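You operate a simulated robot arm through the tools that you are given. There is no shell and no other tool. Be economical: measure what you need, move in short steps, check, and stop when the job is done.

Carry out the task below with a simulated two-armed robot. There is one attempt and no reset: what you move stays moved.

JOB
On the beige table, fold the grey cloth in half.

The check looks at the end state, three seconds after you hand in, the way a careful person would. Anything else that was tipped, shoved, dropped, spilled or broken makes it a failure. Flat cloth is picked up by pressing the open fingertips on it (5 to 10 N) and closing them slowly along it; thin cloth reads only 2 to 8 mm in the jaws.

ROBOT AND FRAMES
Two 7-joint arms with two-finger parallel grippers on one trunk, on a base that drives. Base frame: it is fixed to the floor where the robot stands at the start and does not move with it; the origin is under the middle of the robot, x ahead of it, y to its left, z up; the surface under the hand at the start is at about z = 80. Readings come in cm, rad, newtons and seconds.
The left shoulder is at the start at [7, 16.3, 107], the right one opposite. With the tool pointing down near the work surface each hand reaches from about 40 to 88 cm from the robot's upright axis, wherever it stands, measured 20 degrees to its own side. Places, roughly: beige table [100, -20, 80]. Payload 3.43 kg a hand.
The tool frame of a hand sits at the grasp point between the pads (the TCP): z along the fingers, y along the line on which they close. The tips reach 3.4 cm beyond it. The gripper opens to 12.8 cm. The fingers are 2.4 cm wide and 1.2 cm thick; the gripper's body (4.8 by 13 cm) begins 9.6 cm behind the TCP.
Orientation is that of the tool frame in the base frame, as [roll, pitch, yaw] about the fixed x, y, z axes, in that order (R = Rz(yaw) Ry(pitch) Rx(roll)). With the fingers straight down and closing along the base's y, the tool's x points along the base's -x, its y along +y and its z along -z.

CONTROLS
- The arms move only by the tool apply_moves. It takes "left_deltas", "right_deltas" or both (then of equal length, played together; a hand with none holds still); each is a list of rows, each a list of 3 entries, a list of its own where there are three numbers: the shift along the base's x, y, z in m, then the turn, a rotation vector about the base's x, y, z in rad, then the gripper command, from -1 (shut) to 1 (fully open), values between in proportion. In form: [[[x, y, z], [wx, wy, wz], grip], ...]. A call has 1 to 12 rows; each row is the pose to reach, as a shift and turn from the pose commanded when the call began. Rows are played at 5 a second. More than 5 cm and 0.15 rad between two rows, or a gripper value outside its range, and nothing of the call is played. Where a pose cannot be reached the arm comes as near as it can. A force on the tool above 40 N (or 10 N above the force at the start of the call, whichever is more), or a blocked arm, ends the call early, and 0.2 s more pass. Each finger travels about 15.3 cm/s and halts on what it meets, pressing with about 25 N; the grip force reading is that of the motor and also rises with nothing between the fingers. The clock runs only during rows and for 0.2 s after the last one: add rows that repeat a pose to give the fingers time. It gives the time, the measured TCP pose, the force on the tool (base axes), the opening and the grip force at its end, in the units of the frame above (readings bear some noise), with the torque about the TCP (base axes, N m) and any sound that the robot's microphone picked up.
- Cameras (640 x 400 px; columns grow to the right, rows downward): "scene" is now at [13.21, -1.12, 128.58]; the picture's right is [-0.15, -0.99, 0.00], its down [-0.69, 0.10, -0.72] and it looks along [0.71, -0.11, -0.70] (base axes); focal length 280 px, centre (320, 200). "left" rides on the left gripper at [7.6, 1.1, -16] in its tool frame; the picture's right is [-0.15, 0.99, 0.00], its down [-0.88, -0.13, -0.46] and it looks along [-0.45, -0.07, 0.89] (tool axes); focal length 234 px, centre (320, 200). "right" rides on the right gripper at [7.6, -1.1, -16] in its tool frame; the picture's right is [0.15, 0.99, 0.00], its down [-0.88, 0.13, -0.46] and it looks along [-0.45, 0.07, 0.89] (tool axes); focal length 234 px, centre (320, 200). There is no depth. A picture from a camera that has moved, and an enlarged one, comes with that camera's place and axes in the base frame and with its lens.
- capture(camera): a new picture of that camera. No time passes.
- lift_body(by): slides the trunk up (or, below 0, down) by that many cm; the arms and the scene camera ride with it, the base frame stays. It gives what a move gives, with no picture.
- base_move(legs): drives the robot by 1 to 6 legs, each [ahead, left, turn to the left] in cm, cm and rad, along the robot's own axes; the way and the turn of a leg run together, so that a leg with both is an arc; at most 150 cm and 3.142 rad a leg. The arms and the cameras ride along, it lands a little off, and it stops where it bumps. It gives what a move gives.
- pan_tilt(pan, tilt): turns the head with the scene camera to pan (to the left, within 1.501 rad either way) and tilt (down, from -0.506 to 1.204), counted from straight ahead of the robot. It gives what a move gives.
- inspect(camera, box): a new picture of the part [left, top, right, bottom] of that camera's present view, enlarged. No time passes.
- finish_job(): hands the job in; it is judged then, once.

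Go step by step. Nothing tells you exact positions but the pictures and the camera data: compare them with the known pose of the tool, close in by small moves and look again before you grip or let go. The budget is 120 turns and 88 pictures, counting those below and the enlarged ones. Unless the task says otherwise, let go and move clear before handing in, and close with one line.

The tools are called by a JSON object that holds its "name" and its "arguments". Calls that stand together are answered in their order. apply_moves: Moves the arms, as the interface text tells. Its arguments: {"type":"object","properties":{"left_deltas":{"type":"array","items":{"type":"array"}},"right_deltas":{"type":"array","items":{"type":"array"}}},"required":[]} The other tools are called the same way: lift_body (by) slides the trunk up or down; base_move (legs) drives the base; pan_tilt (pan, tilt) turns the head that bears the scene camera; capture (camera) takes a picture; inspect (camera, box) takes an enlarged picture of a part of a camera's view; finish_job () hands the job in.

At the start:

```text
t: 0.0
left_position: [45.69, 25.07, 101.36]
left_tool_rot: [-3.141, 0.002, -3.142]
left_wrist_force: [-0.2, 0.6, 0.0]
left_ft_torque: [-0.02, 0.0, 0.0]
left_grip_width: 12.81
left_grasp_force: 0.1
right_position: [41.86, -13.73, 98.92]
right_tool_rot: [-3.141, 0.0, 3.141]
right_wrist_force: [0.8, 1.2, 0.9]
right_ft_torque: [0.02, 0.0, -0.01]
right_grip_width: 12.83
right_grasp_force: 0.1
trunk travel left (down, up): [-55.0, 39.0]
robot x, y, heading: [-0.09, 0.26, -0.003]
head pan, tilt: [-0.148, 0.768]
```

scene: 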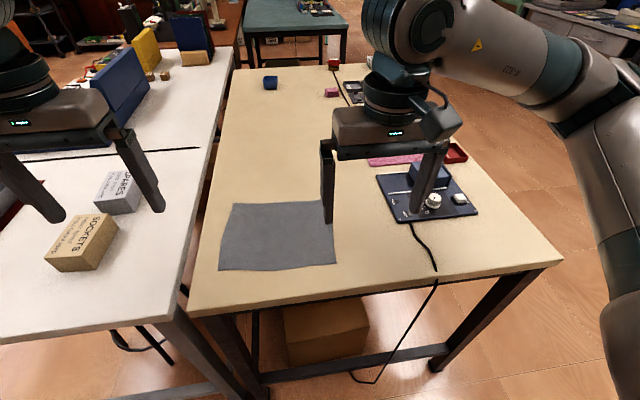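
right: 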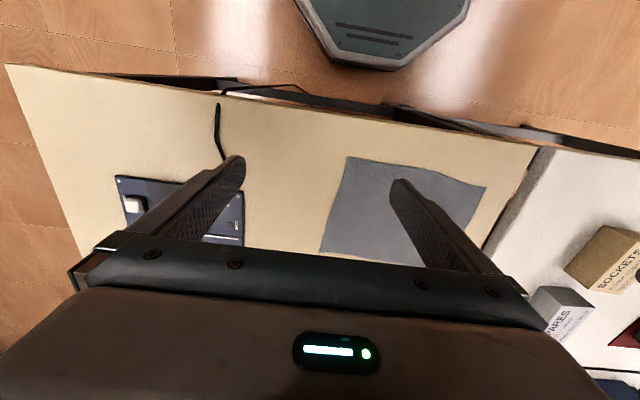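
left: 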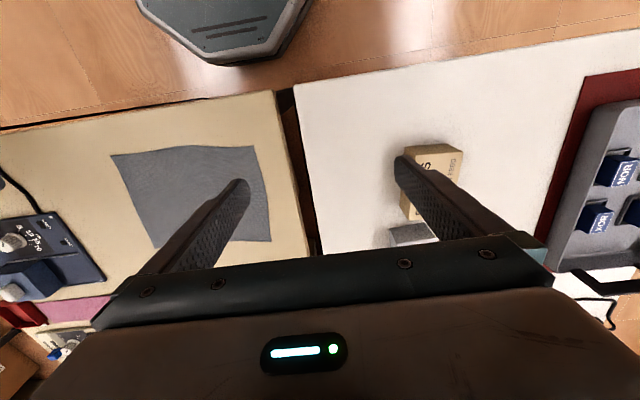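

The cloth lies at about x 44–65, y −11 to 14 on the beige table. I plan to turn both hands 90° so they close along x, then pinch the near edge at both corners and carry it to the far edge. First I'll turn the wrists up high.

{"name": "apply_moves", "arguments": {"left_deltas": [[[0, -0.01, 0], [0, 0, -0.143], -0.3], [[0, -0.02, 0], [0, 0, -0.286], -0.3], [[0, -0.03, 0], [0, 0, -0.428], -0.3], [[0, -0.04, 0], [0, 0, -0.571], -0.3], [[0.005, -0.05, 0], [0, 0, -0.714], -0.3], [[0.01, -0.06, 0], [0, 0, -0.857], -0.3], [[0.01, -0.08, 0], [0, 0, -1.0], -0.3], [[0.01, -0.1, 0], [0, 0, -1.142], -0.3], [[0.01, -0.12, 0], [0, 0, -1.285], -0.3], [[0.01, -0.14, 0], [0, 0, -1.428], -0.3], [[0.01, -0.14, 0], [0, 0, -1.571], -0.3]], "right_deltas": [[[0, 0.0, 0], [0, 0, 0.143], -0.3], [[0, 0.0, 0], [0, 0, 0.286], -0.3], [[0.01, 0.0, 0], [0, 0, 0.428], -0.3], [[0.02, 0.01, 0], [0, 0, 0.571], -0.3], [[0.03, 0.02, 0], [0, 0, 0.714], -0.3], [[0.04, 0.03, 0], [0, 0, 0.857], -0.3], [[0.045, 0.04, 0.01], [0, 0, 1.0], -0.3], [[0.045, 0.05, 0.02], [0, 0, 1.142], -0.3], [[0.045, 0.06, 0.02], [0, 0, 1.285], -0.3], [[0.045, 0.07, 0.024], [0, 0, 1.428], -0.3], [[0.045, 0.07, 0.024], [0, 0, 1.571], -0.3]]}}

{"name": "pan_tilt", "arguments": {"pan": 0.0, "tilt": 0.95}}

{"name": "capture", "arguments": {"camera": "scene"}}

{"name": "capture", "arguments": {"camera": "right"}}

{"name": "capture", "arguments": {"camera": "left"}}

```text
t: 2.4
left_position: [46.76, 11.08, 101.3]
left_tool_rot: [-3.14, 0.0, 1.567]
left_wrist_force: [-0.8, 0.0, 0.1]
left_ft_torque: [-0.01, 0.0, 0.01]
left_grip_width: 4.49
left_grasp_force: 0.2
right_position: [46.43, -6.63, 101.38]
right_tool_rot: [3.141, 0.0, -1.567]
right_wrist_force: [-0.2, 0.4, -0.5]
right_ft_torque: [-0.02, -0.01, -0.03]
right_grip_width: 4.49
right_grasp_force: 0.2
trunk travel left (down, up): [-55.0, 39.0]
robot x, y, heading: [-0.09, 0.01, 0.002]
head pan, tilt: [-0.148, 0.768]
```

```text
t: 3.1
left_position: [46.74, 10.97, 101.28]
left_tool_rot: [-3.14, -0.001, 1.571]
left_wrist_force: [0.2, -1.3, -0.7]
left_ft_torque: [-0.01, -0.03, 0.02]
left_grip_width: 4.48
left_grasp_force: 0.0
right_position: [46.28, -6.63, 101.46]
right_tool_rot: [3.141, -0.001, -1.57]
right_wrist_force: [-0.1, -0.1, -0.7]
right_ft_torque: [-0.01, 0.02, 0.02]
right_grip_width: 4.49
right_grasp_force: 0.1
trunk travel left (down, up): [-55.0, 39.0]
robot x, y, heading: [-0.3, 0.33, 0.001]
head pan, tilt: [0.0, 0.949]
```

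```text
84 pictures are left
camera scene: at [12.37, 0.08, 127.17], right [0.0, -1.0, 0.0], down [-0.81, 0.0, -0.58], along [0.58, 0.0, -0.81], focal length 280 px, centre (320, 200)
```

scene: 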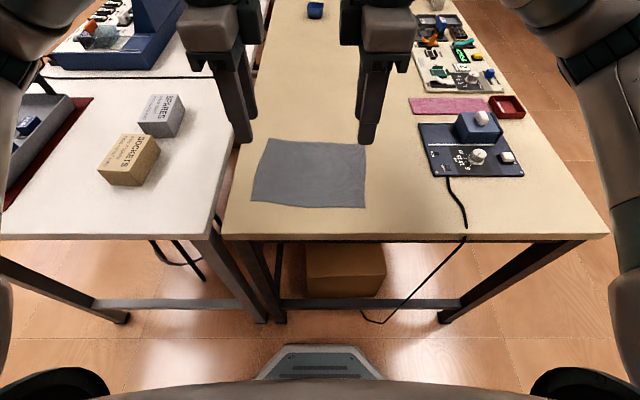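

```text
83 pictures are left
camera right: at [47.49, -14.41, 117.42], right [-0.99, -0.15, 0.0], down [-0.13, 0.88, 0.46], along [-0.07, 0.45, -0.89], focal length 234 px, centre (320, 200)
```

right: 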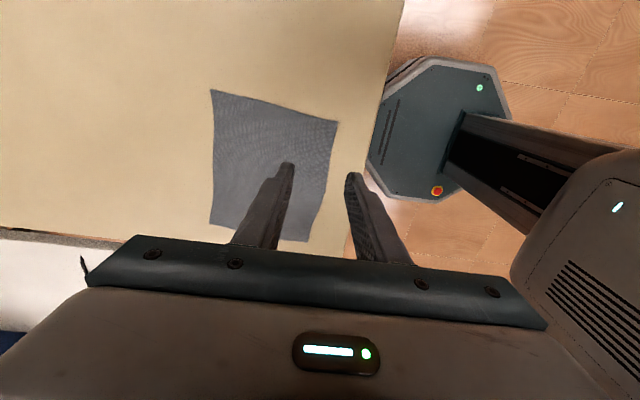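

```text
82 pictures are left
camera left: at [47.78, 18.65, 117.29], right [0.99, -0.15, 0.0], down [-0.13, -0.88, 0.46], along [-0.07, -0.45, -0.89], focal length 234 px, centre (320, 200)
```

left: 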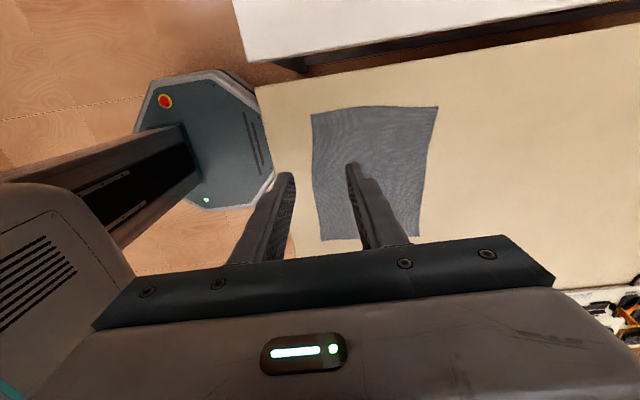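

My corner estimates agree across the cameras: near-left [45.9, 14.2], near-right [44.2, −9.2], far-left [64.6, 13] and far-right [63, −11]. I'll bring the hands down to just above the near edge with a 3 cm opening.

{"name": "apply_moves", "arguments": {"left_deltas": [[[0.01, 0.0, -0.04], [0, 0, 0], -0.53], [[0.021, 0.003, -0.08], [0, 0, 0], -0.53], [[0.021, 0.003, -0.12], [0, 0, 0], -0.53], [[0.021, 0.003, -0.15], [0, 0, 0], -0.53], [[0.021, 0.003, -0.15], [0, 0, 0], -0.53]], "right_deltas": [[[0.01, 0.0, -0.04], [0, 0, 0], -0.53], [[0.013, 0.001, -0.08], [0, 0, 0], -0.53], [[0.013, 0.001, -0.12], [0, 0, 0], -0.53], [[0.013, 0.001, -0.15], [0, 0, 0], -0.53], [[0.013, 0.001, -0.15], [0, 0, 0], -0.53]]}}

{"name": "capture", "arguments": {"camera": "scene"}}

{"name": "capture", "arguments": {"camera": "right"}}

{"name": "capture", "arguments": {"camera": "left"}}

```text
t: 4.3
left_position: [48.85, 11.37, 86.32]
left_tool_rot: [-3.141, -0.001, 1.57]
left_wrist_force: [-0.2, -0.2, 0.3]
left_ft_torque: [-0.04, -0.03, -0.02]
left_grip_width: 3.02
left_grasp_force: 0.0
right_position: [46.79, -4.38, 87.53]
right_tool_rot: [-3.099, -0.024, -1.558]
right_wrist_force: [0.8, 0.2, -2.6]
right_ft_torque: [-0.07, -0.05, 0.0]
right_grip_width: 3.0
right_grasp_force: 0.0
right hand out of reach, approached as far as the arm can: row 2, 3, 4, 5
trunk travel left (down, up): [-55.0, 39.0]
robot x, y, heading: [-0.18, 0.01, 0.002]
head pan, tilt: [0.0, 0.949]
```

```text
81 pictures are left
camera scene: at [12.31, 0.25, 127.18], right [0.0, -1.0, 0.0], down [-0.81, 0.0, -0.58], along [0.58, 0.0, -0.81], focal length 280 px, centre (320, 200)
```

scene: 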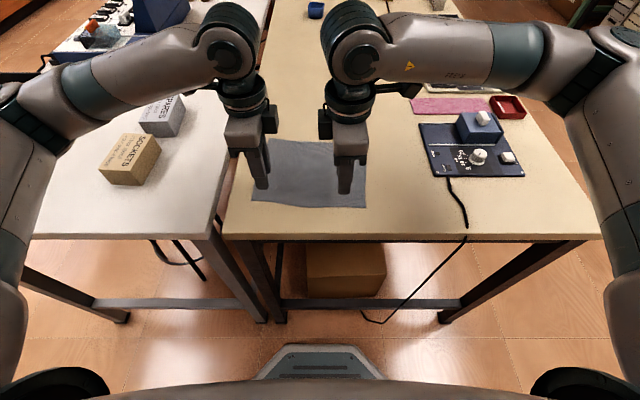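

```text
80 pictures are left
camera right: at [47.28, -11.59, 103.75], right [-0.99, -0.16, -0.04], down [-0.16, 0.89, 0.43], along [-0.04, 0.43, -0.9], focal length 234 px, centre (320, 200)
```

right: 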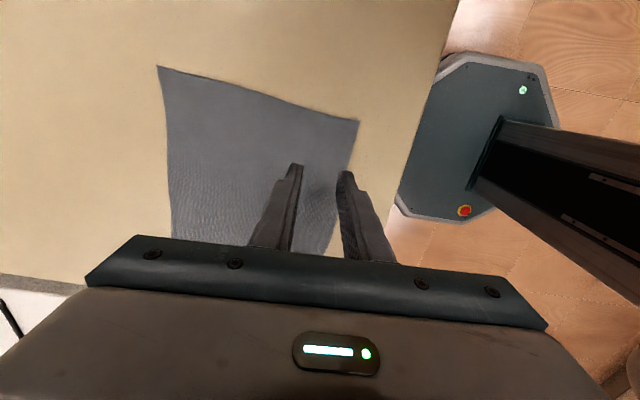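

```text
79 pictures are left
camera left: at [49.92, 19.08, 102.23], right [0.99, -0.15, 0.0], down [-0.13, -0.88, 0.46], along [-0.07, -0.45, -0.89], focal length 234 px, centre (320, 200)
```

left: 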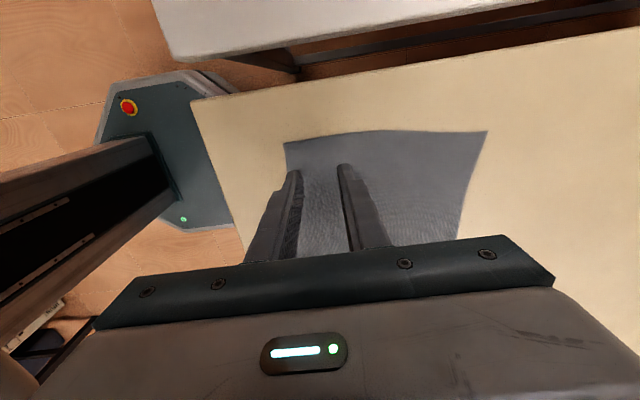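

The right arm can't reach that close in. I'll raise both hands and back the base up 12 cm.

{"name": "apply_moves", "arguments": {"left_deltas": [[[0, 0, 0.04], [0, 0, 0], -0.53], [[0, 0, 0.08], [0, 0, 0], -0.53]], "right_deltas": [[[0, 0, 0.04], [0, 0, 0], -0.53], [[0, 0, 0.08], [0, 0, 0], -0.53]]}}

{"name": "base_move", "arguments": {"legs": [[-13, 2, 0]]}}

```text
t: 4.9
left_position: [48.58, 11.28, 94.4]
left_tool_rot: [3.141, -0.001, 1.571]
left_wrist_force: [-0.7, 0.5, 0.6]
left_ft_torque: [-0.01, 0.03, 0.01]
left_grip_width: 3.02
left_grasp_force: 0.0
right_position: [46.64, -4.64, 95.56]
right_tool_rot: [3.141, 0.001, -1.571]
right_wrist_force: [-0.6, 0.4, 0.8]
right_ft_torque: [0.01, 0.0, 0.0]
right_grip_width: 3.01
right_grasp_force: 0.1
trunk travel left (down, up): [-55.0, 39.0]
robot x, y, heading: [-0.13, -0.08, 0.004]
head pan, tilt: [0.0, 0.949]
```

```text
t: 6.2
left_position: [35.87, 13.26, 94.43]
left_tool_rot: [-3.141, 0.0, 1.57]
left_wrist_force: [-0.7, 0.2, 0.6]
left_ft_torque: [0.01, -0.01, 0.01]
left_grip_width: 3.04
left_grasp_force: 0.1
right_position: [33.85, -2.61, 95.48]
right_tool_rot: [-3.14, 0.001, -1.57]
right_wrist_force: [0.0, 0.4, -0.2]
right_ft_torque: [-0.01, -0.01, -0.02]
right_grip_width: 3.03
right_grasp_force: 0.1
trunk travel left (down, up): [-55.0, 39.0]
robot x, y, heading: [-12.52, 1.98, 0.0]
head pan, tilt: [0.0, 0.949]
```

Next I'll bring the hands back over the near edge and stop just above it.

{"name": "apply_moves", "arguments": {"left_deltas": [[[0.045, -0.01, 0], [0, 0, 0], -0.53], [[0.09, -0.02, 0], [0, 0, 0], -0.53], [[0.13, -0.02, -0.02], [0, 0, 0], -0.53], [[0.13, -0.02, -0.06], [0, 0, 0], -0.53], [[0.13, -0.02, -0.084], [0, 0, 0], -0.53], [[0.13, -0.02, -0.084], [0, 0, 0], -0.53]], "right_deltas": [[[0.045, -0.01, 0], [0, 0, 0], -0.53], [[0.09, -0.025, 0], [0, 0, 0], -0.53], [[0.137, -0.039, -0.01], [0, 0, 0], -0.53], [[0.137, -0.039, -0.055], [0, 0, 0], -0.53], [[0.137, -0.039, -0.095], [0, 0, 0], -0.53], [[0.137, -0.039, -0.095], [0, 0, 0], -0.53]]}}

{"name": "capture", "arguments": {"camera": "right"}}

{"name": "capture", "arguments": {"camera": "left"}}

{"name": "capture", "arguments": {"camera": "scene"}}

```text
t: 7.6
left_position: [48.92, 11.28, 85.78]
left_tool_rot: [-3.139, -0.001, 1.571]
left_wrist_force: [0.5, 0.0, 0.4]
left_ft_torque: [0.02, 0.0, 0.03]
left_grip_width: 3.0
left_grasp_force: 0.1
right_position: [34.86, -2.7, 95.62]
right_tool_rot: [3.14, -0.002, -1.572]
right_wrist_force: [1.3, 0.1, 0.6]
right_ft_torque: [0.02, -0.01, 0.01]
right_grip_width: 3.02
right_grasp_force: 0.1
right hand out of reach, approached as far as the arm can: row 1, 2, 3, 4, 5, 6
trunk travel left (down, up): [-55.0, 39.0]
robot x, y, heading: [-13.06, 2.43, -0.001]
head pan, tilt: [0.0, 0.949]
```

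```text
78 pictures are left
camera right: at [35.95, -10.41, 111.52], right [-0.99, -0.14, 0.0], down [-0.13, 0.88, 0.45], along [-0.07, 0.45, -0.89], focal length 234 px, centre (320, 200)
```

right: 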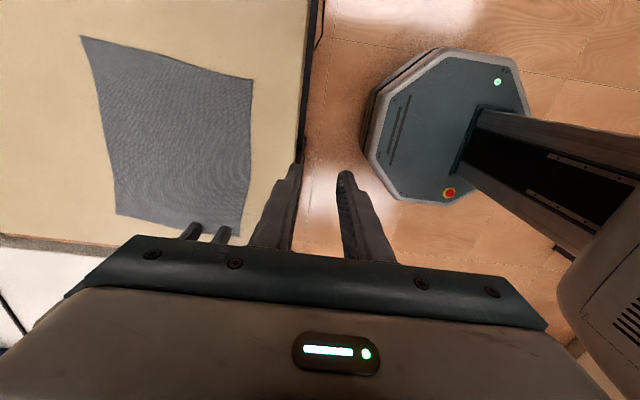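

```text
77 pictures are left
camera left: at [50.0, 18.92, 101.8], right [0.99, -0.15, 0.0], down [-0.13, -0.88, 0.46], along [-0.07, -0.45, -0.89], focal length 234 px, centre (320, 200)
```

left: 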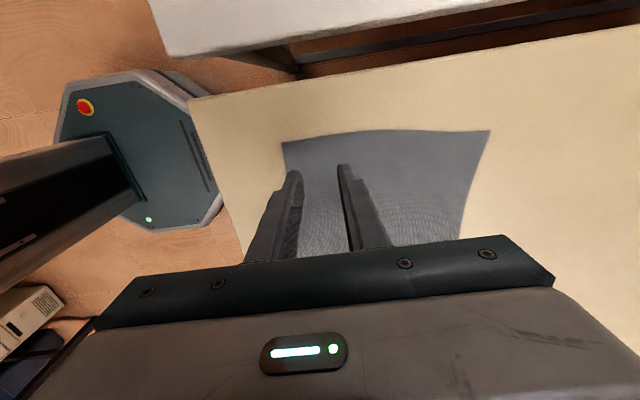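

```text
76 pictures are left
camera scene: at [-0.5, 2.07, 127.17], right [0.0, -1.0, 0.0], down [-0.81, 0.0, -0.58], along [0.58, 0.0, -0.81], focal length 280 px, centre (320, 200)
```

scene: 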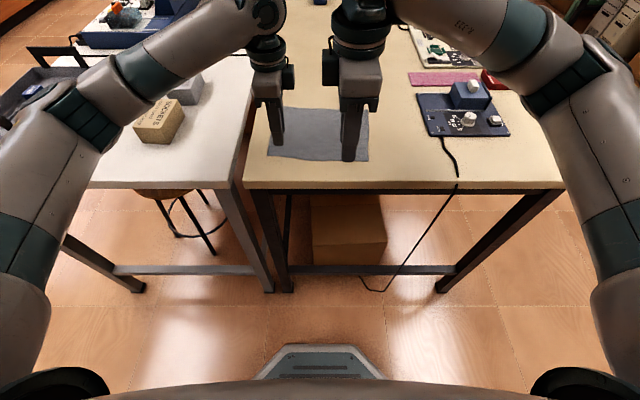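

The right arm has stuck against a joint limit in this pose. I'll ease its wrist back toward its starting yaw while moving outward.

{"name": "apply_moves", "arguments": {"right_deltas": [[[0, -0.02, 0.02], [0, 0, -0.14], -0.53], [[0.0, -0.04, 0.03], [0, 0, -0.28], -0.53], [[0.02, -0.06, 0.03], [0, 0, -0.42], -0.53], [[0.05, -0.06, 0.03], [0, 0, -0.56], -0.53], [[0.08, -0.06, 0.03], [0, 0, -0.7], -0.53], [[0.11, -0.06, 0.03], [0, 0, -0.8], -0.53], [[0.127, -0.06, 0.03], [0, 0, -0.8], -0.53]]}}

```text
t: 9.2
left_position: [48.95, 11.33, 85.89]
left_tool_rot: [-3.14, 0.0, 1.57]
left_wrist_force: [-0.3, -0.2, -0.5]
left_ft_torque: [0.01, 0.02, -0.01]
left_grip_width: 3.03
left_grasp_force: 0.1
right_position: [47.29, -8.74, 98.64]
right_tool_rot: [3.141, 0.0, -2.371]
right_wrist_force: [-1.1, 0.0, 0.0]
right_ft_torque: [0.04, 0.03, -0.01]
right_grip_width: 3.03
right_grasp_force: 0.0
trunk travel left (down, up): [-55.0, 39.0]
robot x, y, heading: [-12.76, 1.85, 0.008]
head pan, tilt: [0.0, 0.949]
```

It moves freely again. I'll retry the quarter turn here, farther from the body.

{"name": "apply_moves", "arguments": {"right_deltas": [[[0, 0, 0], [0, 0, 0.14], -0.53], [[0, 0, 0], [0, 0, 0.28], -0.53], [[0, 0, 0], [0, 0, 0.42], -0.53], [[0, 0.01, 0], [0, 0, 0.56], -0.53], [[0, 0.02, 0], [0, 0, 0.7], -0.53], [[0.003, 0.022, -0.01], [0, 0, 0.8], -0.53], [[0.003, 0.022, -0.05], [0, 0, 0.8], -0.53], [[0.003, 0.022, -0.09], [0, 0, 0.8], -0.53], [[0.003, 0.022, -0.126], [0, 0, 0.8], -0.53], [[0.003, 0.022, -0.126], [0, 0, 0.8], -0.53]]}}

{"name": "capture", "arguments": {"camera": "right"}}

```text
t: 11.4
left_position: [48.93, 11.4, 85.95]
left_tool_rot: [-3.14, -0.001, 1.57]
left_wrist_force: [0.2, 1.0, 0.0]
left_ft_torque: [0.01, -0.01, -0.01]
left_grip_width: 3.02
left_grasp_force: 0.1
right_position: [35.01, -2.91, 96.03]
right_tool_rot: [-3.141, -0.001, -1.573]
right_wrist_force: [-0.7, -1.0, -0.2]
right_ft_torque: [0.03, 0.0, -0.01]
right_grip_width: 3.0
right_grasp_force: 0.0
right hand out of reach, approached as far as the arm can: row 3, 4, 5, 6, 7, 8, 9, 10
trunk travel left (down, up): [-55.0, 39.0]
robot x, y, heading: [-12.9, 1.77, 0.002]
head pan, tilt: [0.0, 0.949]
```

```text
75 pictures are left
camera right: at [35.98, -10.62, 112.03], right [-0.99, -0.14, 0.0], down [-0.13, 0.88, 0.45], along [-0.06, 0.45, -0.89], focal length 234 px, centre (320, 200)
```

right: 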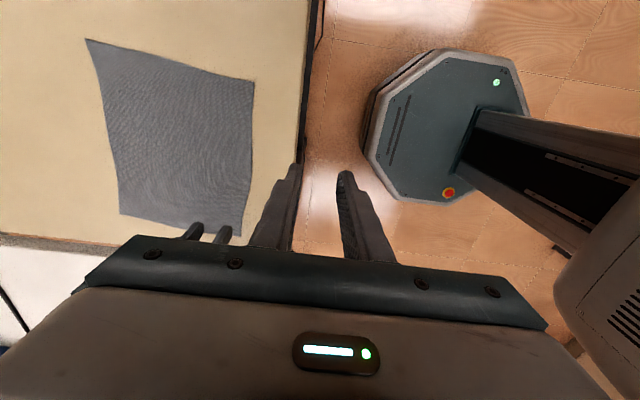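

The outward turn runs into a limit on this arm, so I'll turn the right hand the other way. The closing axis stays the same, with its camera on the inner side.

{"name": "apply_moves", "arguments": {"right_deltas": [[[0, -0.02, 0.01], [0, 0, -0.14], -0.53], [[0.0, -0.04, 0.02], [0, 0, -0.28], -0.53], [[0.02, -0.06, 0.02], [0, 0, -0.42], -0.53], [[0.05, -0.06, 0.02], [0, 0, -0.56], -0.53], [[0.08, -0.06, 0.02], [0, 0, -0.7], -0.53], [[0.11, -0.06, 0.02], [0, 0, -0.84], -0.53], [[0.126, -0.06, 0.02], [0, 0, -0.98], -0.53], [[0.126, -0.06, 0.02], [0, 0, -1.12], -0.53], [[0.126, -0.06, 0.02], [0, 0, -1.26], -0.53], [[0.126, -0.06, 0.02], [0, 0, -1.4], -0.53], [[0.126, -0.06, 0.02], [0, 0, -1.54], -0.53], [[0.126, -0.06, 0.02], [0, 0, -1.57], -0.53]]}}

{"name": "apply_moves", "arguments": {"right_deltas": [[[0, 0, 0], [0, 0, -0.14], -0.53], [[0, 0, 0], [0, 0, -0.28], -0.53], [[0, 0, 0], [0, 0, -0.42], -0.53], [[0, 0, 0], [0, 0, -0.56], -0.53], [[0, 0, 0], [0, 0, -0.7], -0.53], [[0, 0, 0], [0, 0, -0.84], -0.53], [[0, 0, 0], [0, 0, -0.98], -0.53], [[0, 0, 0], [0, 0, -1.12], -0.53], [[0, 0, 0], [0, 0, -1.26], -0.53], [[0, 0, 0], [0, 0, -1.4], -0.53], [[0, 0, 0], [0, 0, -1.54], -0.53], [[0, 0, 0], [0, 0, -1.57], -0.53]]}}

```text
t: 14.0
left_position: [48.91, 11.33, 85.89]
left_tool_rot: [-3.141, 0.001, 1.572]
left_wrist_force: [0.5, 0.2, -0.8]
left_ft_torque: [0.01, 0.03, 0.0]
left_grip_width: 3.04
left_grasp_force: 0.1
right_position: [47.46, -9.11, 97.83]
right_tool_rot: [3.141, 0.0, 3.141]
right_wrist_force: [0.2, -0.4, -0.4]
right_ft_torque: [-0.01, 0.0, -0.01]
right_grip_width: 3.0
right_grasp_force: 0.0
trunk travel left (down, up): [-55.0, 39.0]
robot x, y, heading: [-12.78, 1.85, -0.001]
head pan, tilt: [0.0, 0.949]
```

```text
t: 16.6
left_position: [48.85, 11.39, 85.92]
left_tool_rot: [-3.14, 0.0, 1.571]
left_wrist_force: [-0.2, -0.3, 0.8]
left_ft_torque: [-0.01, 0.0, -0.01]
left_grip_width: 3.0
left_grasp_force: 0.0
right_position: [47.5, -9.06, 97.89]
right_tool_rot: [3.141, 0.001, 1.57]
right_wrist_force: [0.1, -0.2, -0.1]
right_ft_torque: [0.01, -0.01, 0.0]
right_grip_width: 2.99
right_grasp_force: 0.0
trunk travel left (down, up): [-55.0, 39.0]
robot x, y, heading: [-13.01, 2.03, 0.002]
head pan, tilt: [0.0, 0.949]
```

That worked. Before gripping, I'll do a dry run of the forward carry up high to check both arms can reach.

{"name": "apply_moves", "arguments": {"left_deltas": [[[0, 0, 0.05], [0, 0, 0], -0.53], [[0, 0, 0.08], [0, 0, 0], -0.53], [[0.05, 0, 0.08], [0, 0, 0], -0.53], [[0.1, 0, 0.08], [0, 0, 0], -0.53], [[0.14, 0, 0.04], [0, 0, 0], -0.53], [[0.14, 0, 0.0], [0, 0, 0], -0.53]], "right_deltas": [[[0, 0.01, 0], [0, 0, 0], -0.53], [[0, 0.025, 0], [0, 0, 0], -0.53], [[0.05, 0.025, -0.04], [0, 0, 0], -0.53], [[0.1, 0.025, -0.04], [0, 0, 0], -0.53], [[0.14, 0.025, -0.08], [0, 0, 0], -0.53], [[0.14, 0.025, -0.12], [0, 0, 0], -0.53]]}}

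{"name": "apply_moves", "arguments": {"left_deltas": [[[-0.04, 0, 0.04], [0, 0, 0], -0.53], [[-0.08, 0, 0.06], [0, 0, 0], -0.53], [[-0.12, 0, 0.04], [0, 0, 0], -0.53], [[-0.14, 0, 0.0], [0, 0, 0], -0.53], [[-0.14, 0, 0.0], [0, 0, 0], -0.53]], "right_deltas": [[[-0.04, 0, 0.04], [0, 0, 0], -0.53], [[-0.08, 0, 0.06], [0, 0, 0], -0.53], [[-0.12, 0, 0.04], [0, 0, 0], -0.53], [[-0.14, 0, 0.0], [0, 0, 0], -0.53], [[-0.14, 0, 0.0], [0, 0, 0], -0.53]]}}

{"name": "capture", "arguments": {"camera": "right"}}

{"name": "capture", "arguments": {"camera": "left"}}

{"name": "capture", "arguments": {"camera": "scene"}}

```text
refused: row 3 steps farther than a row can; nothing moved
```

```text
refused: row 1 steps farther than a row can; nothing moved
```

```text
74 pictures are left
camera right: at [46.34, -1.56, 113.84], right [0.99, 0.15, 0.0], down [0.13, -0.88, 0.46], along [0.07, -0.45, -0.89], focal length 234 px, centre (320, 200)
```

right: 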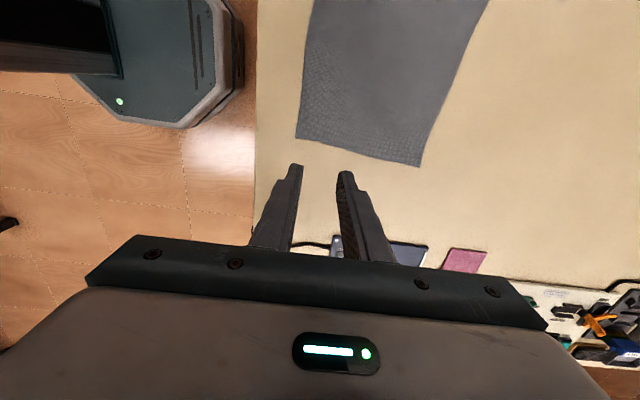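

```text
73 pictures are left
camera left: at [50.01, 18.93, 101.81], right [0.99, -0.15, 0.0], down [-0.13, -0.88, 0.46], along [-0.07, -0.45, -0.89], focal length 234 px, centre (320, 200)
```

left: 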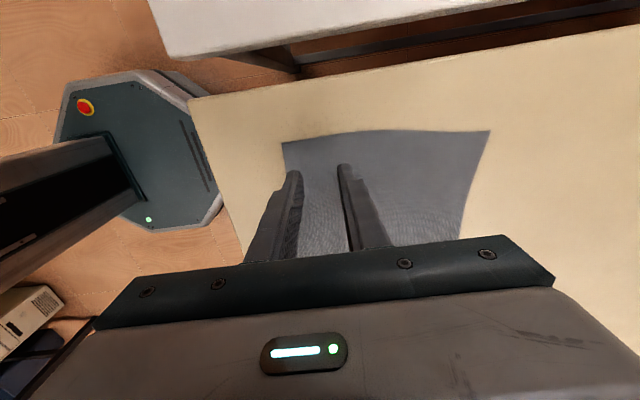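

```text
72 pictures are left
camera scene: at [-0.48, 2.07, 127.17], right [0.0, -1.0, 0.0], down [-0.81, 0.0, -0.58], along [0.58, 0.0, -0.81], focal length 280 px, centre (320, 200)
```

scene: 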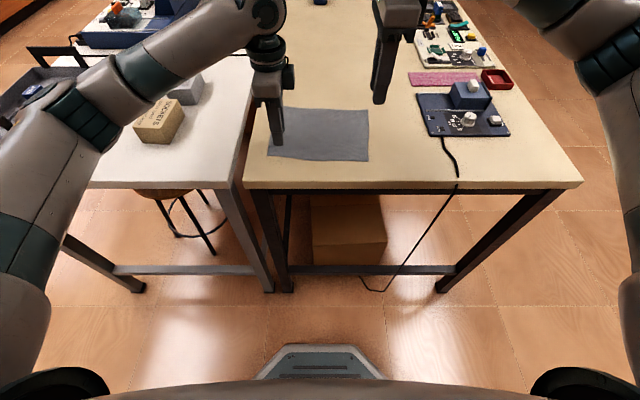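

The call was refused because one row stepped too far, so I'll repeat it with smaller steps.

{"name": "apply_moves", "arguments": {"left_deltas": [[[0, 0, 0.04], [0, 0, 0], -0.53], [[0, 0, 0.08], [0, 0, 0], -0.53], [[0.03, 0, 0.08], [0, 0, 0], -0.53], [[0.07, 0, 0.08], [0, 0, 0], -0.53], [[0.11, 0, 0.08], [0, 0, 0], -0.53], [[0.14, 0, 0.05], [0, 0, 0], -0.53], [[0.14, 0, 0.01], [0, 0, 0], -0.53]], "right_deltas": [[[0, 0.01, 0], [0, 0, 0], -0.53], [[0, 0.025, 0], [0, 0, 0], -0.53], [[0.03, 0.025, -0.03], [0, 0, 0], -0.53], [[0.07, 0.025, -0.04], [0, 0, 0], -0.53], [[0.11, 0.025, -0.04], [0, 0, 0], -0.53], [[0.14, 0.025, -0.07], [0, 0, 0], -0.53], [[0.14, 0.025, -0.11], [0, 0, 0], -0.53]]}}

{"name": "apply_moves", "arguments": {"left_deltas": [[[-0.03, 0, 0.03], [0, 0, 0], -0.53], [[-0.07, 0, 0.04], [0, 0, 0], -0.53], [[-0.11, 0, 0.03], [0, 0, 0], -0.53], [[-0.14, 0, 0.0], [0, 0, 0], -0.53], [[-0.14, 0, -0.01], [0, 0, 0], -0.53], [[-0.14, 0, -0.01], [0, 0, 0], -0.53]], "right_deltas": [[[-0.03, 0, 0.03], [0, 0, 0], -0.53], [[-0.07, 0, 0.04], [0, 0, 0], -0.53], [[-0.11, 0, 0.03], [0, 0, 0], -0.53], [[-0.14, 0, 0.0], [0, 0, 0], -0.53], [[-0.14, 0, -0.01], [0, 0, 0], -0.53], [[-0.14, 0, -0.01], [0, 0, 0], -0.53]]}}

{"name": "capture", "arguments": {"camera": "right"}}

{"name": "capture", "arguments": {"camera": "scene"}}

```text
t: 18.2
left_position: [62.9, 11.44, 86.83]
left_tool_rot: [-3.138, -0.001, 1.569]
left_wrist_force: [0.3, -0.7, 0.7]
left_ft_torque: [0.01, 0.0, 0.0]
left_grip_width: 3.01
left_grasp_force: 0.1
right_position: [61.67, -6.72, 86.8]
right_tool_rot: [-3.141, 0.0, 1.572]
right_wrist_force: [-1.1, 0.1, 0.0]
right_ft_torque: [0.01, 0.02, 0.03]
right_grip_width: 3.01
right_grasp_force: 0.1
trunk travel left (down, up): [-55.0, 39.0]
robot x, y, heading: [-13.07, 1.63, -0.002]
head pan, tilt: [0.0, 0.949]
```

```text
t: 19.6
left_position: [49.0, 11.44, 86.0]
left_tool_rot: [-3.139, 0.0, 1.572]
left_wrist_force: [0.2, -0.1, 0.2]
left_ft_torque: [-0.01, 0.02, 0.0]
left_grip_width: 3.01
left_grasp_force: 0.0
right_position: [47.48, -6.58, 85.92]
right_tool_rot: [-3.141, 0.0, 1.573]
right_wrist_force: [-0.7, 0.0, 0.6]
right_ft_torque: [0.0, -0.01, -0.01]
right_grip_width: 2.99
right_grasp_force: 0.1
trunk travel left (down, up): [-55.0, 39.0]
robot x, y, heading: [-12.77, 2.23, 0.003]
head pan, tilt: [0.0, 0.949]
```

```text
71 pictures are left
camera right: at [46.27, 0.96, 101.87], right [0.99, 0.15, 0.0], down [0.13, -0.88, 0.46], along [0.07, -0.45, -0.89], focal length 234 px, centre (320, 200)
```

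right: 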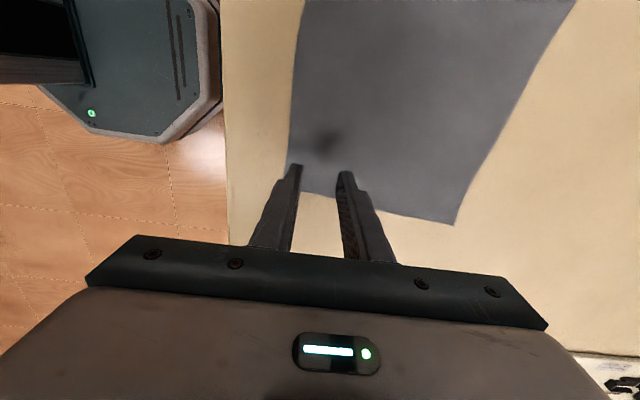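

```text
70 pictures are left
camera scene: at [-0.5, 2.08, 127.17], right [0.0, -1.0, 0.0], down [-0.81, 0.0, -0.58], along [0.58, 0.0, -0.81], focal length 280 px, centre (320, 200)
```

scene: 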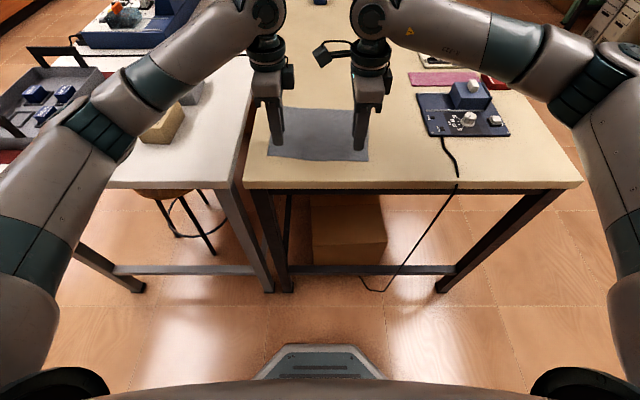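

The reach is fine. I'll look closer at how the right fingers sit relative to the near-right corner.

{"name": "inspect", "arguments": {"camera": "right", "box": [240, 90, 400, 250]}}

{"name": "inspect", "arguments": {"camera": "left", "box": [240, 100, 400, 260]}}

{"name": "inspect", "arguments": {"camera": "scene", "box": [240, 80, 400, 180]}}

```text
2.50 times, centred on (320, 170) of right
camera zoom: at [46.27, 0.96, 101.87], right [0.99, 0.15, 0.0], down [0.13, -0.88, 0.46], along [0.07, -0.45, -0.89], focal length 585 px, centre (320, 275)
```

zoom: 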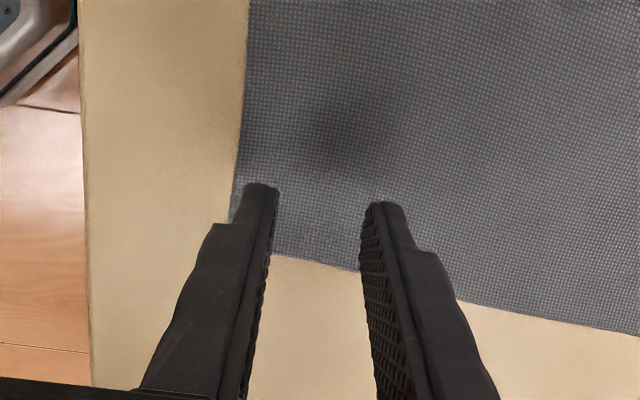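

```text
2.50 times, centred on (320, 180) of left
camera zoom: at [49.98, 18.98, 101.86], right [0.99, -0.15, 0.0], down [-0.13, -0.88, 0.46], along [-0.07, -0.45, -0.89], focal length 585 px, centre (320, 250)
```

zoom: 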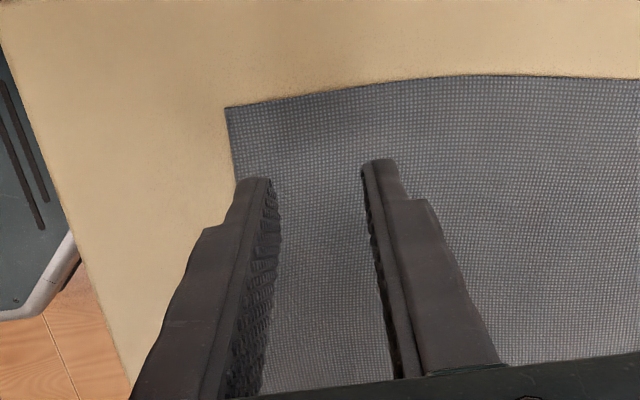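

```text
4.00 times, centred on (320, 130) of scene
camera zoom: at [-0.5, 2.08, 127.17], right [0.0, -1.0, 0.0], down [-0.81, 0.0, -0.58], along [0.58, 0.0, -0.81], focal length 1119 px, centre (320, 480)
```

zoom: 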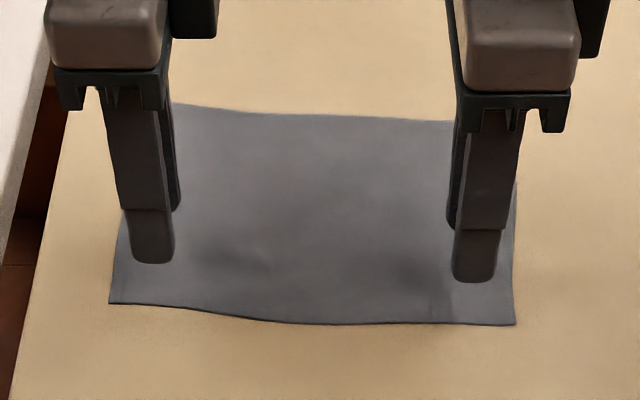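

The outer fingertips are about 0.6 cm inside the near edge on both sides, which is where I want them. I'll lower to touch the cloth.

{"name": "apply_moves", "arguments": {"left_deltas": [[[0, 0, -0.012], [0, 0, 0], -0.53], [[0, 0, -0.02], [0, 0, 0], -0.53], [[0, 0, -0.024], [0, 0, 0], -0.53], [[0, 0, -0.024], [0, 0, 0], -0.53]], "right_deltas": [[[0, 0, -0.012], [0, 0, 0], -0.53], [[0, 0, -0.02], [0, 0, 0], -0.53], [[0, 0, -0.024], [0, 0, 0], -0.53], [[0, 0, -0.024], [0, 0, 0], -0.53]]}}

```text
t: 20.6
left_position: [48.94, 11.44, 83.57]
left_tool_rot: [3.141, 0.001, 1.57]
left_wrist_force: [0.4, 0.5, 0.5]
left_ft_torque: [-0.01, 0.02, -0.03]
left_grip_width: 2.99
left_grasp_force: 0.1
right_position: [47.54, -6.55, 83.53]
right_tool_rot: [3.139, 0.0, 1.572]
right_wrist_force: [0.1, -0.3, 7.2]
right_ft_torque: [-0.05, 0.14, 0.01]
right_grip_width: 2.99
right_grasp_force: 0.1
trunk travel left (down, up): [-55.0, 39.0]
robot x, y, heading: [-13.08, 1.78, 0.001]
head pan, tilt: [0.0, 0.949]
```

Right is pressing at 7 N, while the left has not touched yet. I'll lower the left a little more.

{"name": "apply_moves", "arguments": {"left_deltas": [[[0, 0, -0.001], [0, 0, 0], -0.53], [[0, 0, -0.002], [0, 0, 0], -0.53], [[0, 0, -0.002], [0, 0, 0], -0.53]]}}

```text
t: 21.4
left_position: [48.8, 11.4, 83.47]
left_tool_rot: [3.142, -0.002, 1.57]
left_wrist_force: [2.8, 0.3, 15.8]
left_ft_torque: [0.01, 0.28, -0.02]
left_grip_width: 2.92
left_grasp_force: 0.1
right_position: [47.46, -6.52, 83.51]
right_tool_rot: [3.14, 0.001, 1.571]
right_wrist_force: [0.3, 0.6, 5.3]
right_ft_torque: [0.02, 0.08, 0.04]
right_grip_width: 2.98
right_grasp_force: 0.1
trunk travel left (down, up): [-55.0, 39.0]
robot x, y, heading: [-12.79, 2.33, 0.002]
head pan, tilt: [0.0, 0.949]
```

Left is at 16 N, so I'll ease it up about 1 mm and then close both hands slowly.

{"name": "apply_moves", "arguments": {"left_deltas": [[[0, 0, 0.001], [0, 0, 0], -0.53], [[0, 0, 0.001], [0, 0, 0], -0.57], [[0, 0, 0.001], [0, 0, 0], -0.61], [[0, 0, 0.001], [0, 0, 0], -0.65], [[0, 0, 0.001], [0, 0, 0], -0.69], [[0, 0, 0.001], [0, 0, 0], -0.73], [[0, 0, 0.001], [0, 0, 0], -0.77], [[0, 0, 0.001], [0, 0, 0], -0.81], [[0, 0, 0.001], [0, 0, 0], -0.85], [[0, 0, 0.001], [0, 0, 0], -0.89], [[0, 0, 0.001], [0, 0, 0], -0.94], [[0, 0, 0.001], [0, 0, 0], -1]], "right_deltas": [[[0, 0, -0.0003], [0, 0, 0], -0.53], [[0, 0, -0.0003], [0, 0, 0], -0.57], [[0, 0, -0.0003], [0, 0, 0], -0.61], [[0, 0, -0.0003], [0, 0, 0], -0.65], [[0, 0, -0.0003], [0, 0, 0], -0.69], [[0, 0, -0.0003], [0, 0, 0], -0.73], [[0, 0, -0.0003], [0, 0, 0], -0.77], [[0, 0, -0.0003], [0, 0, 0], -0.81], [[0, 0, -0.0003], [0, 0, 0], -0.85], [[0, 0, -0.0003], [0, 0, 0], -0.89], [[0, 0, -0.0003], [0, 0, 0], -0.94], [[0, 0, -0.0003], [0, 0, 0], -1]]}}

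{"name": "inspect", "arguments": {"camera": "scene", "box": [240, 80, 400, 180]}}

```text
t: 24.0
left_position: [48.65, 11.31, 83.57]
left_tool_rot: [3.141, 0.0, 1.572]
left_wrist_force: [0.0, -0.8, 6.0]
left_ft_torque: [0.02, 0.05, -0.03]
left_grip_width: 0.44
left_grasp_force: 24.5
right_position: [47.38, -6.62, 83.62]
right_tool_rot: [3.14, 0.0, 1.574]
right_wrist_force: [-1.4, 1.2, 12.9]
right_ft_torque: [0.0, 0.23, 0.03]
right_grip_width: 0.54
right_grasp_force: 24.6
trunk travel left (down, up): [-55.0, 39.0]
robot x, y, heading: [-13.19, 1.94, 0.001]
head pan, tilt: [0.0, 0.949]
```

```text
4.00 times, centred on (320, 130) of scene
camera zoom: at [-0.7, 2.08, 127.2], right [0.0, -1.0, 0.0], down [-0.81, 0.0, -0.58], along [0.58, 0.0, -0.81], focal length 1119 px, centre (320, 480)
```

zoom: 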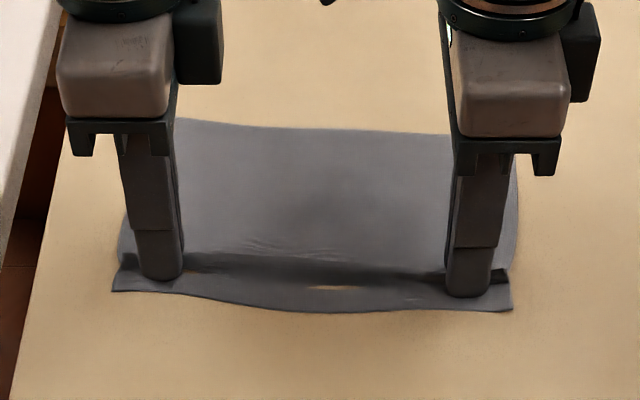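

Both pinches hold, but they leave a hem about 2 cm wide that would end up folded back. I'd rather catch the edge itself, so I'll open slowly while pressing to flatten the ridge, then grip again with the outer finger just off the edge.

{"name": "apply_moves", "arguments": {"left_deltas": [[[0, 0, 0], [0, 0, 0], -0.9], [[0, 0, 0], [0, 0, 0], -0.86], [[0, 0, 0], [0, 0, 0], -0.82], [[0, 0, 0], [0, 0, 0], -0.78], [[0, 0, 0], [0, 0, 0], -0.74], [[0, 0, 0], [0, 0, 0], -0.7], [[0, 0, 0], [0, 0, 0], -0.66], [[0, 0, 0], [0, 0, 0], -0.62], [[0, 0, 0], [0, 0, 0], -0.58], [[0, 0, 0], [0, 0, 0], -0.53], [[0, 0, 0], [0, 0, 0], -0.48], [[0, 0, 0.01], [0, 0, 0], -0.48]], "right_deltas": [[[0, 0, 0], [0, 0, 0], -0.9], [[0, 0, 0], [0, 0, 0], -0.86], [[0, 0, 0], [0, 0, 0], -0.82], [[0, 0, 0], [0, 0, 0], -0.78], [[0, 0, 0], [0, 0, 0], -0.74], [[0, 0, 0], [0, 0, 0], -0.7], [[0, 0, 0], [0, 0, 0], -0.66], [[0, 0, 0], [0, 0, 0], -0.62], [[0, 0, 0], [0, 0, 0], -0.58], [[0, 0, 0], [0, 0, 0], -0.53], [[0, 0, 0], [0, 0, 0], -0.48], [[0, 0, 0.01], [0, 0, 0], -0.48]]}}

{"name": "apply_moves", "arguments": {"left_deltas": [[[0, 0, 0.015], [0, 0, 0], -0.48], [[0, 0, 0.015], [0, 0, 0], -0.7]], "right_deltas": [[[0, 0, 0.015], [0, 0, 0], -0.48], [[0, 0, 0.015], [0, 0, 0], -0.7]]}}

{"name": "inspect", "arguments": {"camera": "scene", "box": [240, 80, 400, 180]}}

{"name": "inspect", "arguments": {"camera": "left", "box": [240, 100, 400, 260]}}

{"name": "inspect", "arguments": {"camera": "right", "box": [240, 90, 400, 250]}}

```text
t: 26.6
left_position: [48.78, 11.31, 84.34]
left_tool_rot: [-3.141, -0.001, 1.572]
left_wrist_force: [0.4, 0.4, -0.5]
left_ft_torque: [0.1, -0.01, -0.01]
left_grip_width: 3.31
left_grasp_force: 0.1
right_position: [47.41, -6.58, 84.15]
right_tool_rot: [-3.14, 0.0, 1.573]
right_wrist_force: [-0.1, 0.2, 0.0]
right_ft_torque: [-0.03, 0.01, 0.02]
right_grip_width: 3.34
right_grasp_force: 0.1
trunk travel left (down, up): [-55.0, 39.0]
robot x, y, heading: [-13.2, 1.83, 0.001]
head pan, tilt: [0.0, 0.949]
```

```text
t: 27.2
left_position: [48.83, 11.31, 85.94]
left_tool_rot: [-3.14, 0.0, 1.571]
left_wrist_force: [-0.1, -0.5, 0.4]
left_ft_torque: [0.01, 0.01, 0.0]
left_grip_width: 1.93
left_grasp_force: 0.1
right_position: [47.5, -6.47, 85.79]
right_tool_rot: [-3.141, -0.001, 1.573]
right_wrist_force: [0.0, 0.4, 0.0]
right_ft_torque: [0.0, 0.01, -0.04]
right_grip_width: 1.93
right_grasp_force: 0.1
trunk travel left (down, up): [-55.0, 39.0]
robot x, y, heading: [-12.96, 2.51, -0.004]
head pan, tilt: [0.0, 0.949]
```

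```text
4.00 times, centred on (320, 130) of scene
camera zoom: at [-0.45, 2.08, 127.16], right [0.0, -1.0, 0.0], down [-0.81, 0.0, -0.58], along [0.58, 0.0, -0.81], focal length 1119 px, centre (320, 480)
```

zoom: 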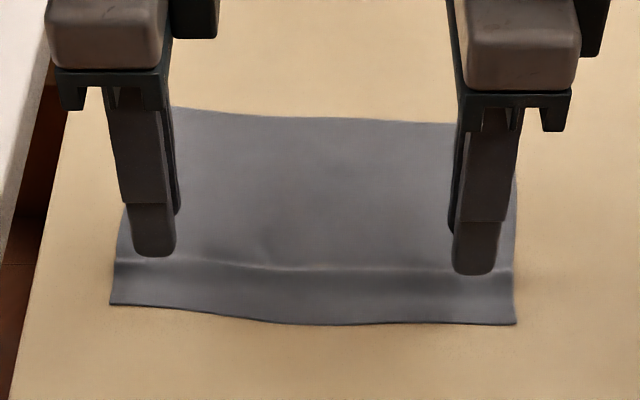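

```text
2.50 times, centred on (320, 180) of left
camera zoom: at [49.97, 18.93, 101.86], right [0.99, -0.15, 0.0], down [-0.13, -0.88, 0.46], along [-0.07, -0.45, -0.89], focal length 585 px, centre (320, 250)
```

zoom: 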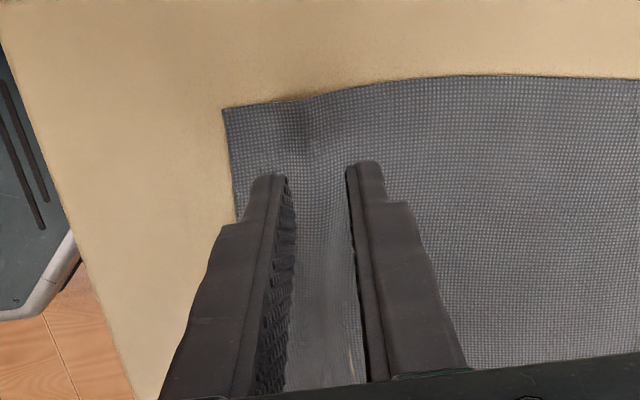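

```text
2.50 times, centred on (320, 170) of right
camera zoom: at [46.36, 0.94, 101.84], right [0.99, 0.15, 0.0], down [0.13, -0.88, 0.46], along [0.07, -0.45, -0.89], focal length 585 px, centre (320, 275)
```

zoom: 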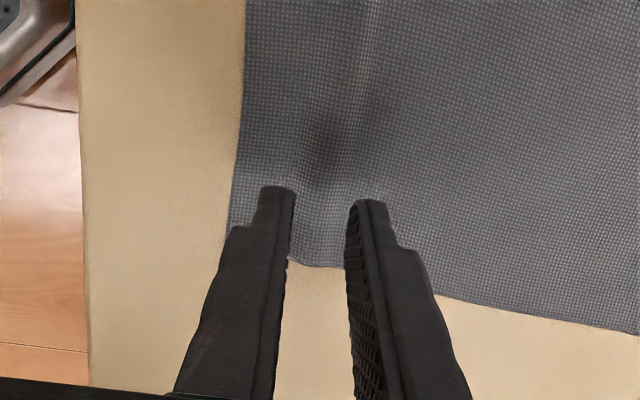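

The cloth sprang back flat. I'll shift both hands toward the robot so the outer fingers clear the edge by about 4 mm.

{"name": "apply_moves", "arguments": {"left_deltas": [[[-0.015, 0, 0], [0, 0, 0], -0.62], [[-0.027, 0, 0], [0, 0, 0], -0.62], [[-0.027, 0, -0.018], [0, 0, 0], -0.62], [[-0.027, 0, -0.018], [0, 0, 0], -0.62]], "right_deltas": [[[-0.015, 0, 0], [0, 0, 0], -0.62], [[-0.025, 0, 0], [0, 0, 0], -0.62], [[-0.025, 0, -0.016], [0, 0, 0], -0.62], [[-0.025, 0, -0.016], [0, 0, 0], -0.62]]}}

{"name": "inspect", "arguments": {"camera": "left", "box": [240, 100, 400, 260]}}

{"name": "inspect", "arguments": {"camera": "right", "box": [240, 90, 400, 250]}}

{"name": "inspect", "arguments": {"camera": "scene", "box": [240, 80, 400, 180]}}

```text
t: 28.2
left_position: [46.11, 11.37, 84.02]
left_tool_rot: [-3.14, 0.001, 1.572]
left_wrist_force: [-0.5, -0.5, -1.0]
left_ft_torque: [0.03, 0.01, 0.01]
left_grip_width: 2.41
left_grasp_force: 0.0
right_position: [44.82, -6.63, 84.3]
right_tool_rot: [-3.139, -0.001, 1.572]
right_wrist_force: [0.4, -1.5, 0.1]
right_ft_torque: [0.0, -0.01, 0.06]
right_grip_width: 2.44
right_grasp_force: 0.0
trunk travel left (down, up): [-55.0, 39.0]
robot x, y, heading: [-12.89, 2.07, 0.0]
head pan, tilt: [0.0, 0.949]
```

```text
2.50 times, centred on (320, 180) of left
camera zoom: at [47.18, 18.94, 100.06], right [0.99, -0.15, 0.0], down [-0.13, -0.88, 0.46], along [-0.07, -0.45, -0.89], focal length 585 px, centre (320, 250)
```

zoom: 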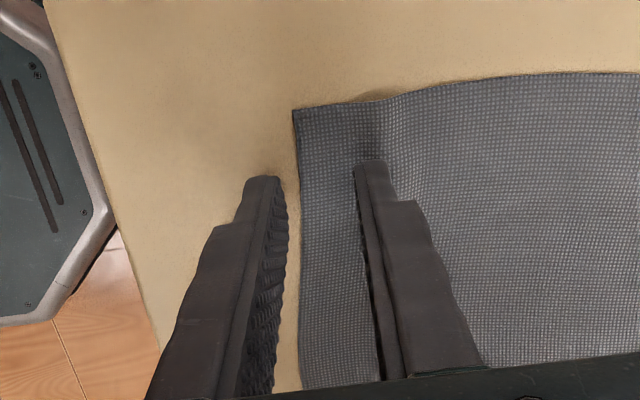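

```text
2.50 times, centred on (320, 170) of right
camera zoom: at [43.77, 0.93, 100.3], right [0.99, 0.15, 0.0], down [0.13, -0.88, 0.46], along [0.07, -0.45, -0.89], focal length 585 px, centre (320, 275)
```

zoom: 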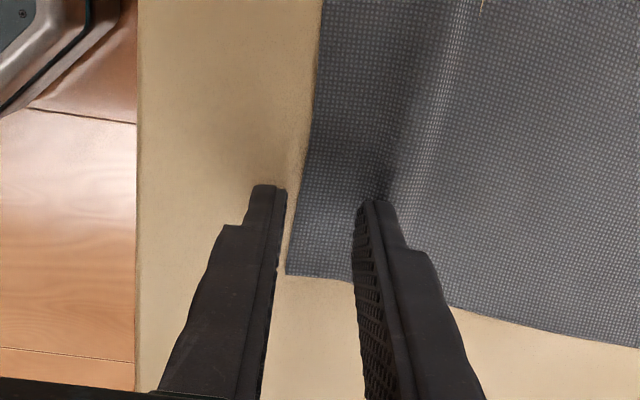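

```text
4.00 times, centred on (320, 130) of scene
camera zoom: at [-0.53, 2.07, 127.18], right [0.0, -1.0, 0.0], down [-0.81, 0.0, -0.58], along [0.58, 0.0, -0.81], focal length 1119 px, centre (320, 480)
```

zoom: 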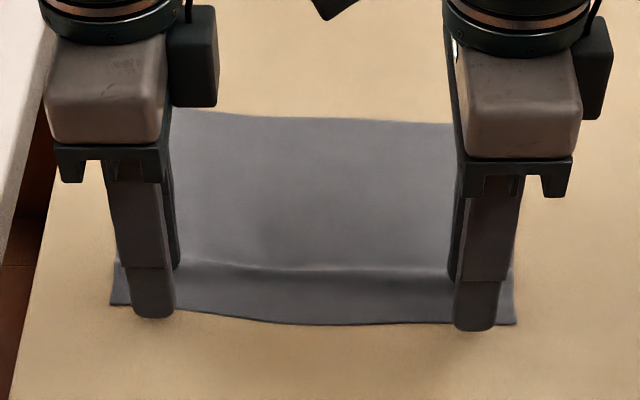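

The fingers straddle the edge on both sides. I'll press down and check the force.

{"name": "apply_moves", "arguments": {"left_deltas": [[[0, 0, -0.004], [0, 0, 0], -0.62], [[0, 0, -0.0052], [0, 0, 0], -0.62], [[0, 0, -0.0052], [0, 0, 0], -0.62]], "right_deltas": [[[0, 0, -0.005], [0, 0, 0], -0.62], [[0, 0, -0.0072], [0, 0, 0], -0.62], [[0, 0, -0.0072], [0, 0, 0], -0.62]]}}

```text
t: 29.0
left_position: [46.18, 11.32, 83.62]
left_tool_rot: [-3.14, -0.001, 1.571]
left_wrist_force: [0.5, -0.6, 0.2]
left_ft_torque: [0.01, 0.0, -0.01]
left_grip_width: 2.43
left_grasp_force: 0.1
right_position: [45.08, -6.55, 83.57]
right_tool_rot: [3.141, 0.0, 1.573]
right_wrist_force: [0.2, 0.3, -0.5]
right_ft_torque: [-0.01, 0.0, -0.01]
right_grip_width: 2.4
right_grasp_force: 0.1
trunk travel left (down, up): [-55.0, 39.0]
robot x, y, heading: [-12.69, 1.68, -0.0]
head pan, tilt: [0.0, 0.949]
```

{"name": "apply_moves", "arguments": {"left_deltas": [[[0, 0, -0.001], [0, 0, 0], -0.62], [[0, 0, -0.0015], [0, 0, 0], -0.62], [[0, 0, -0.0015], [0, 0, 0], -0.62]], "right_deltas": [[[0, 0, -0.001], [0, 0, 0], -0.62], [[0, 0, -0.0012], [0, 0, 0], -0.62], [[0, 0, -0.0012], [0, 0, 0], -0.62]]}}

```text
t: 29.8
left_position: [46.17, 11.33, 83.5]
left_tool_rot: [3.141, 0.0, 1.571]
left_wrist_force: [0.2, 2.2, 5.5]
left_ft_torque: [0.05, -0.11, 0.0]
left_grip_width: 2.5
left_grasp_force: 0.0
right_position: [44.98, -6.37, 83.45]
right_tool_rot: [-3.141, -0.002, 1.573]
right_wrist_force: [1.2, -0.8, 1.4]
right_ft_torque: [0.01, -0.01, 0.0]
right_grip_width: 2.46
right_grasp_force: 0.5
trunk travel left (down, up): [-55.0, 39.0]
robot x, y, heading: [-13.1, 1.59, -0.004]
head pan, tilt: [0.0, 0.949]
```

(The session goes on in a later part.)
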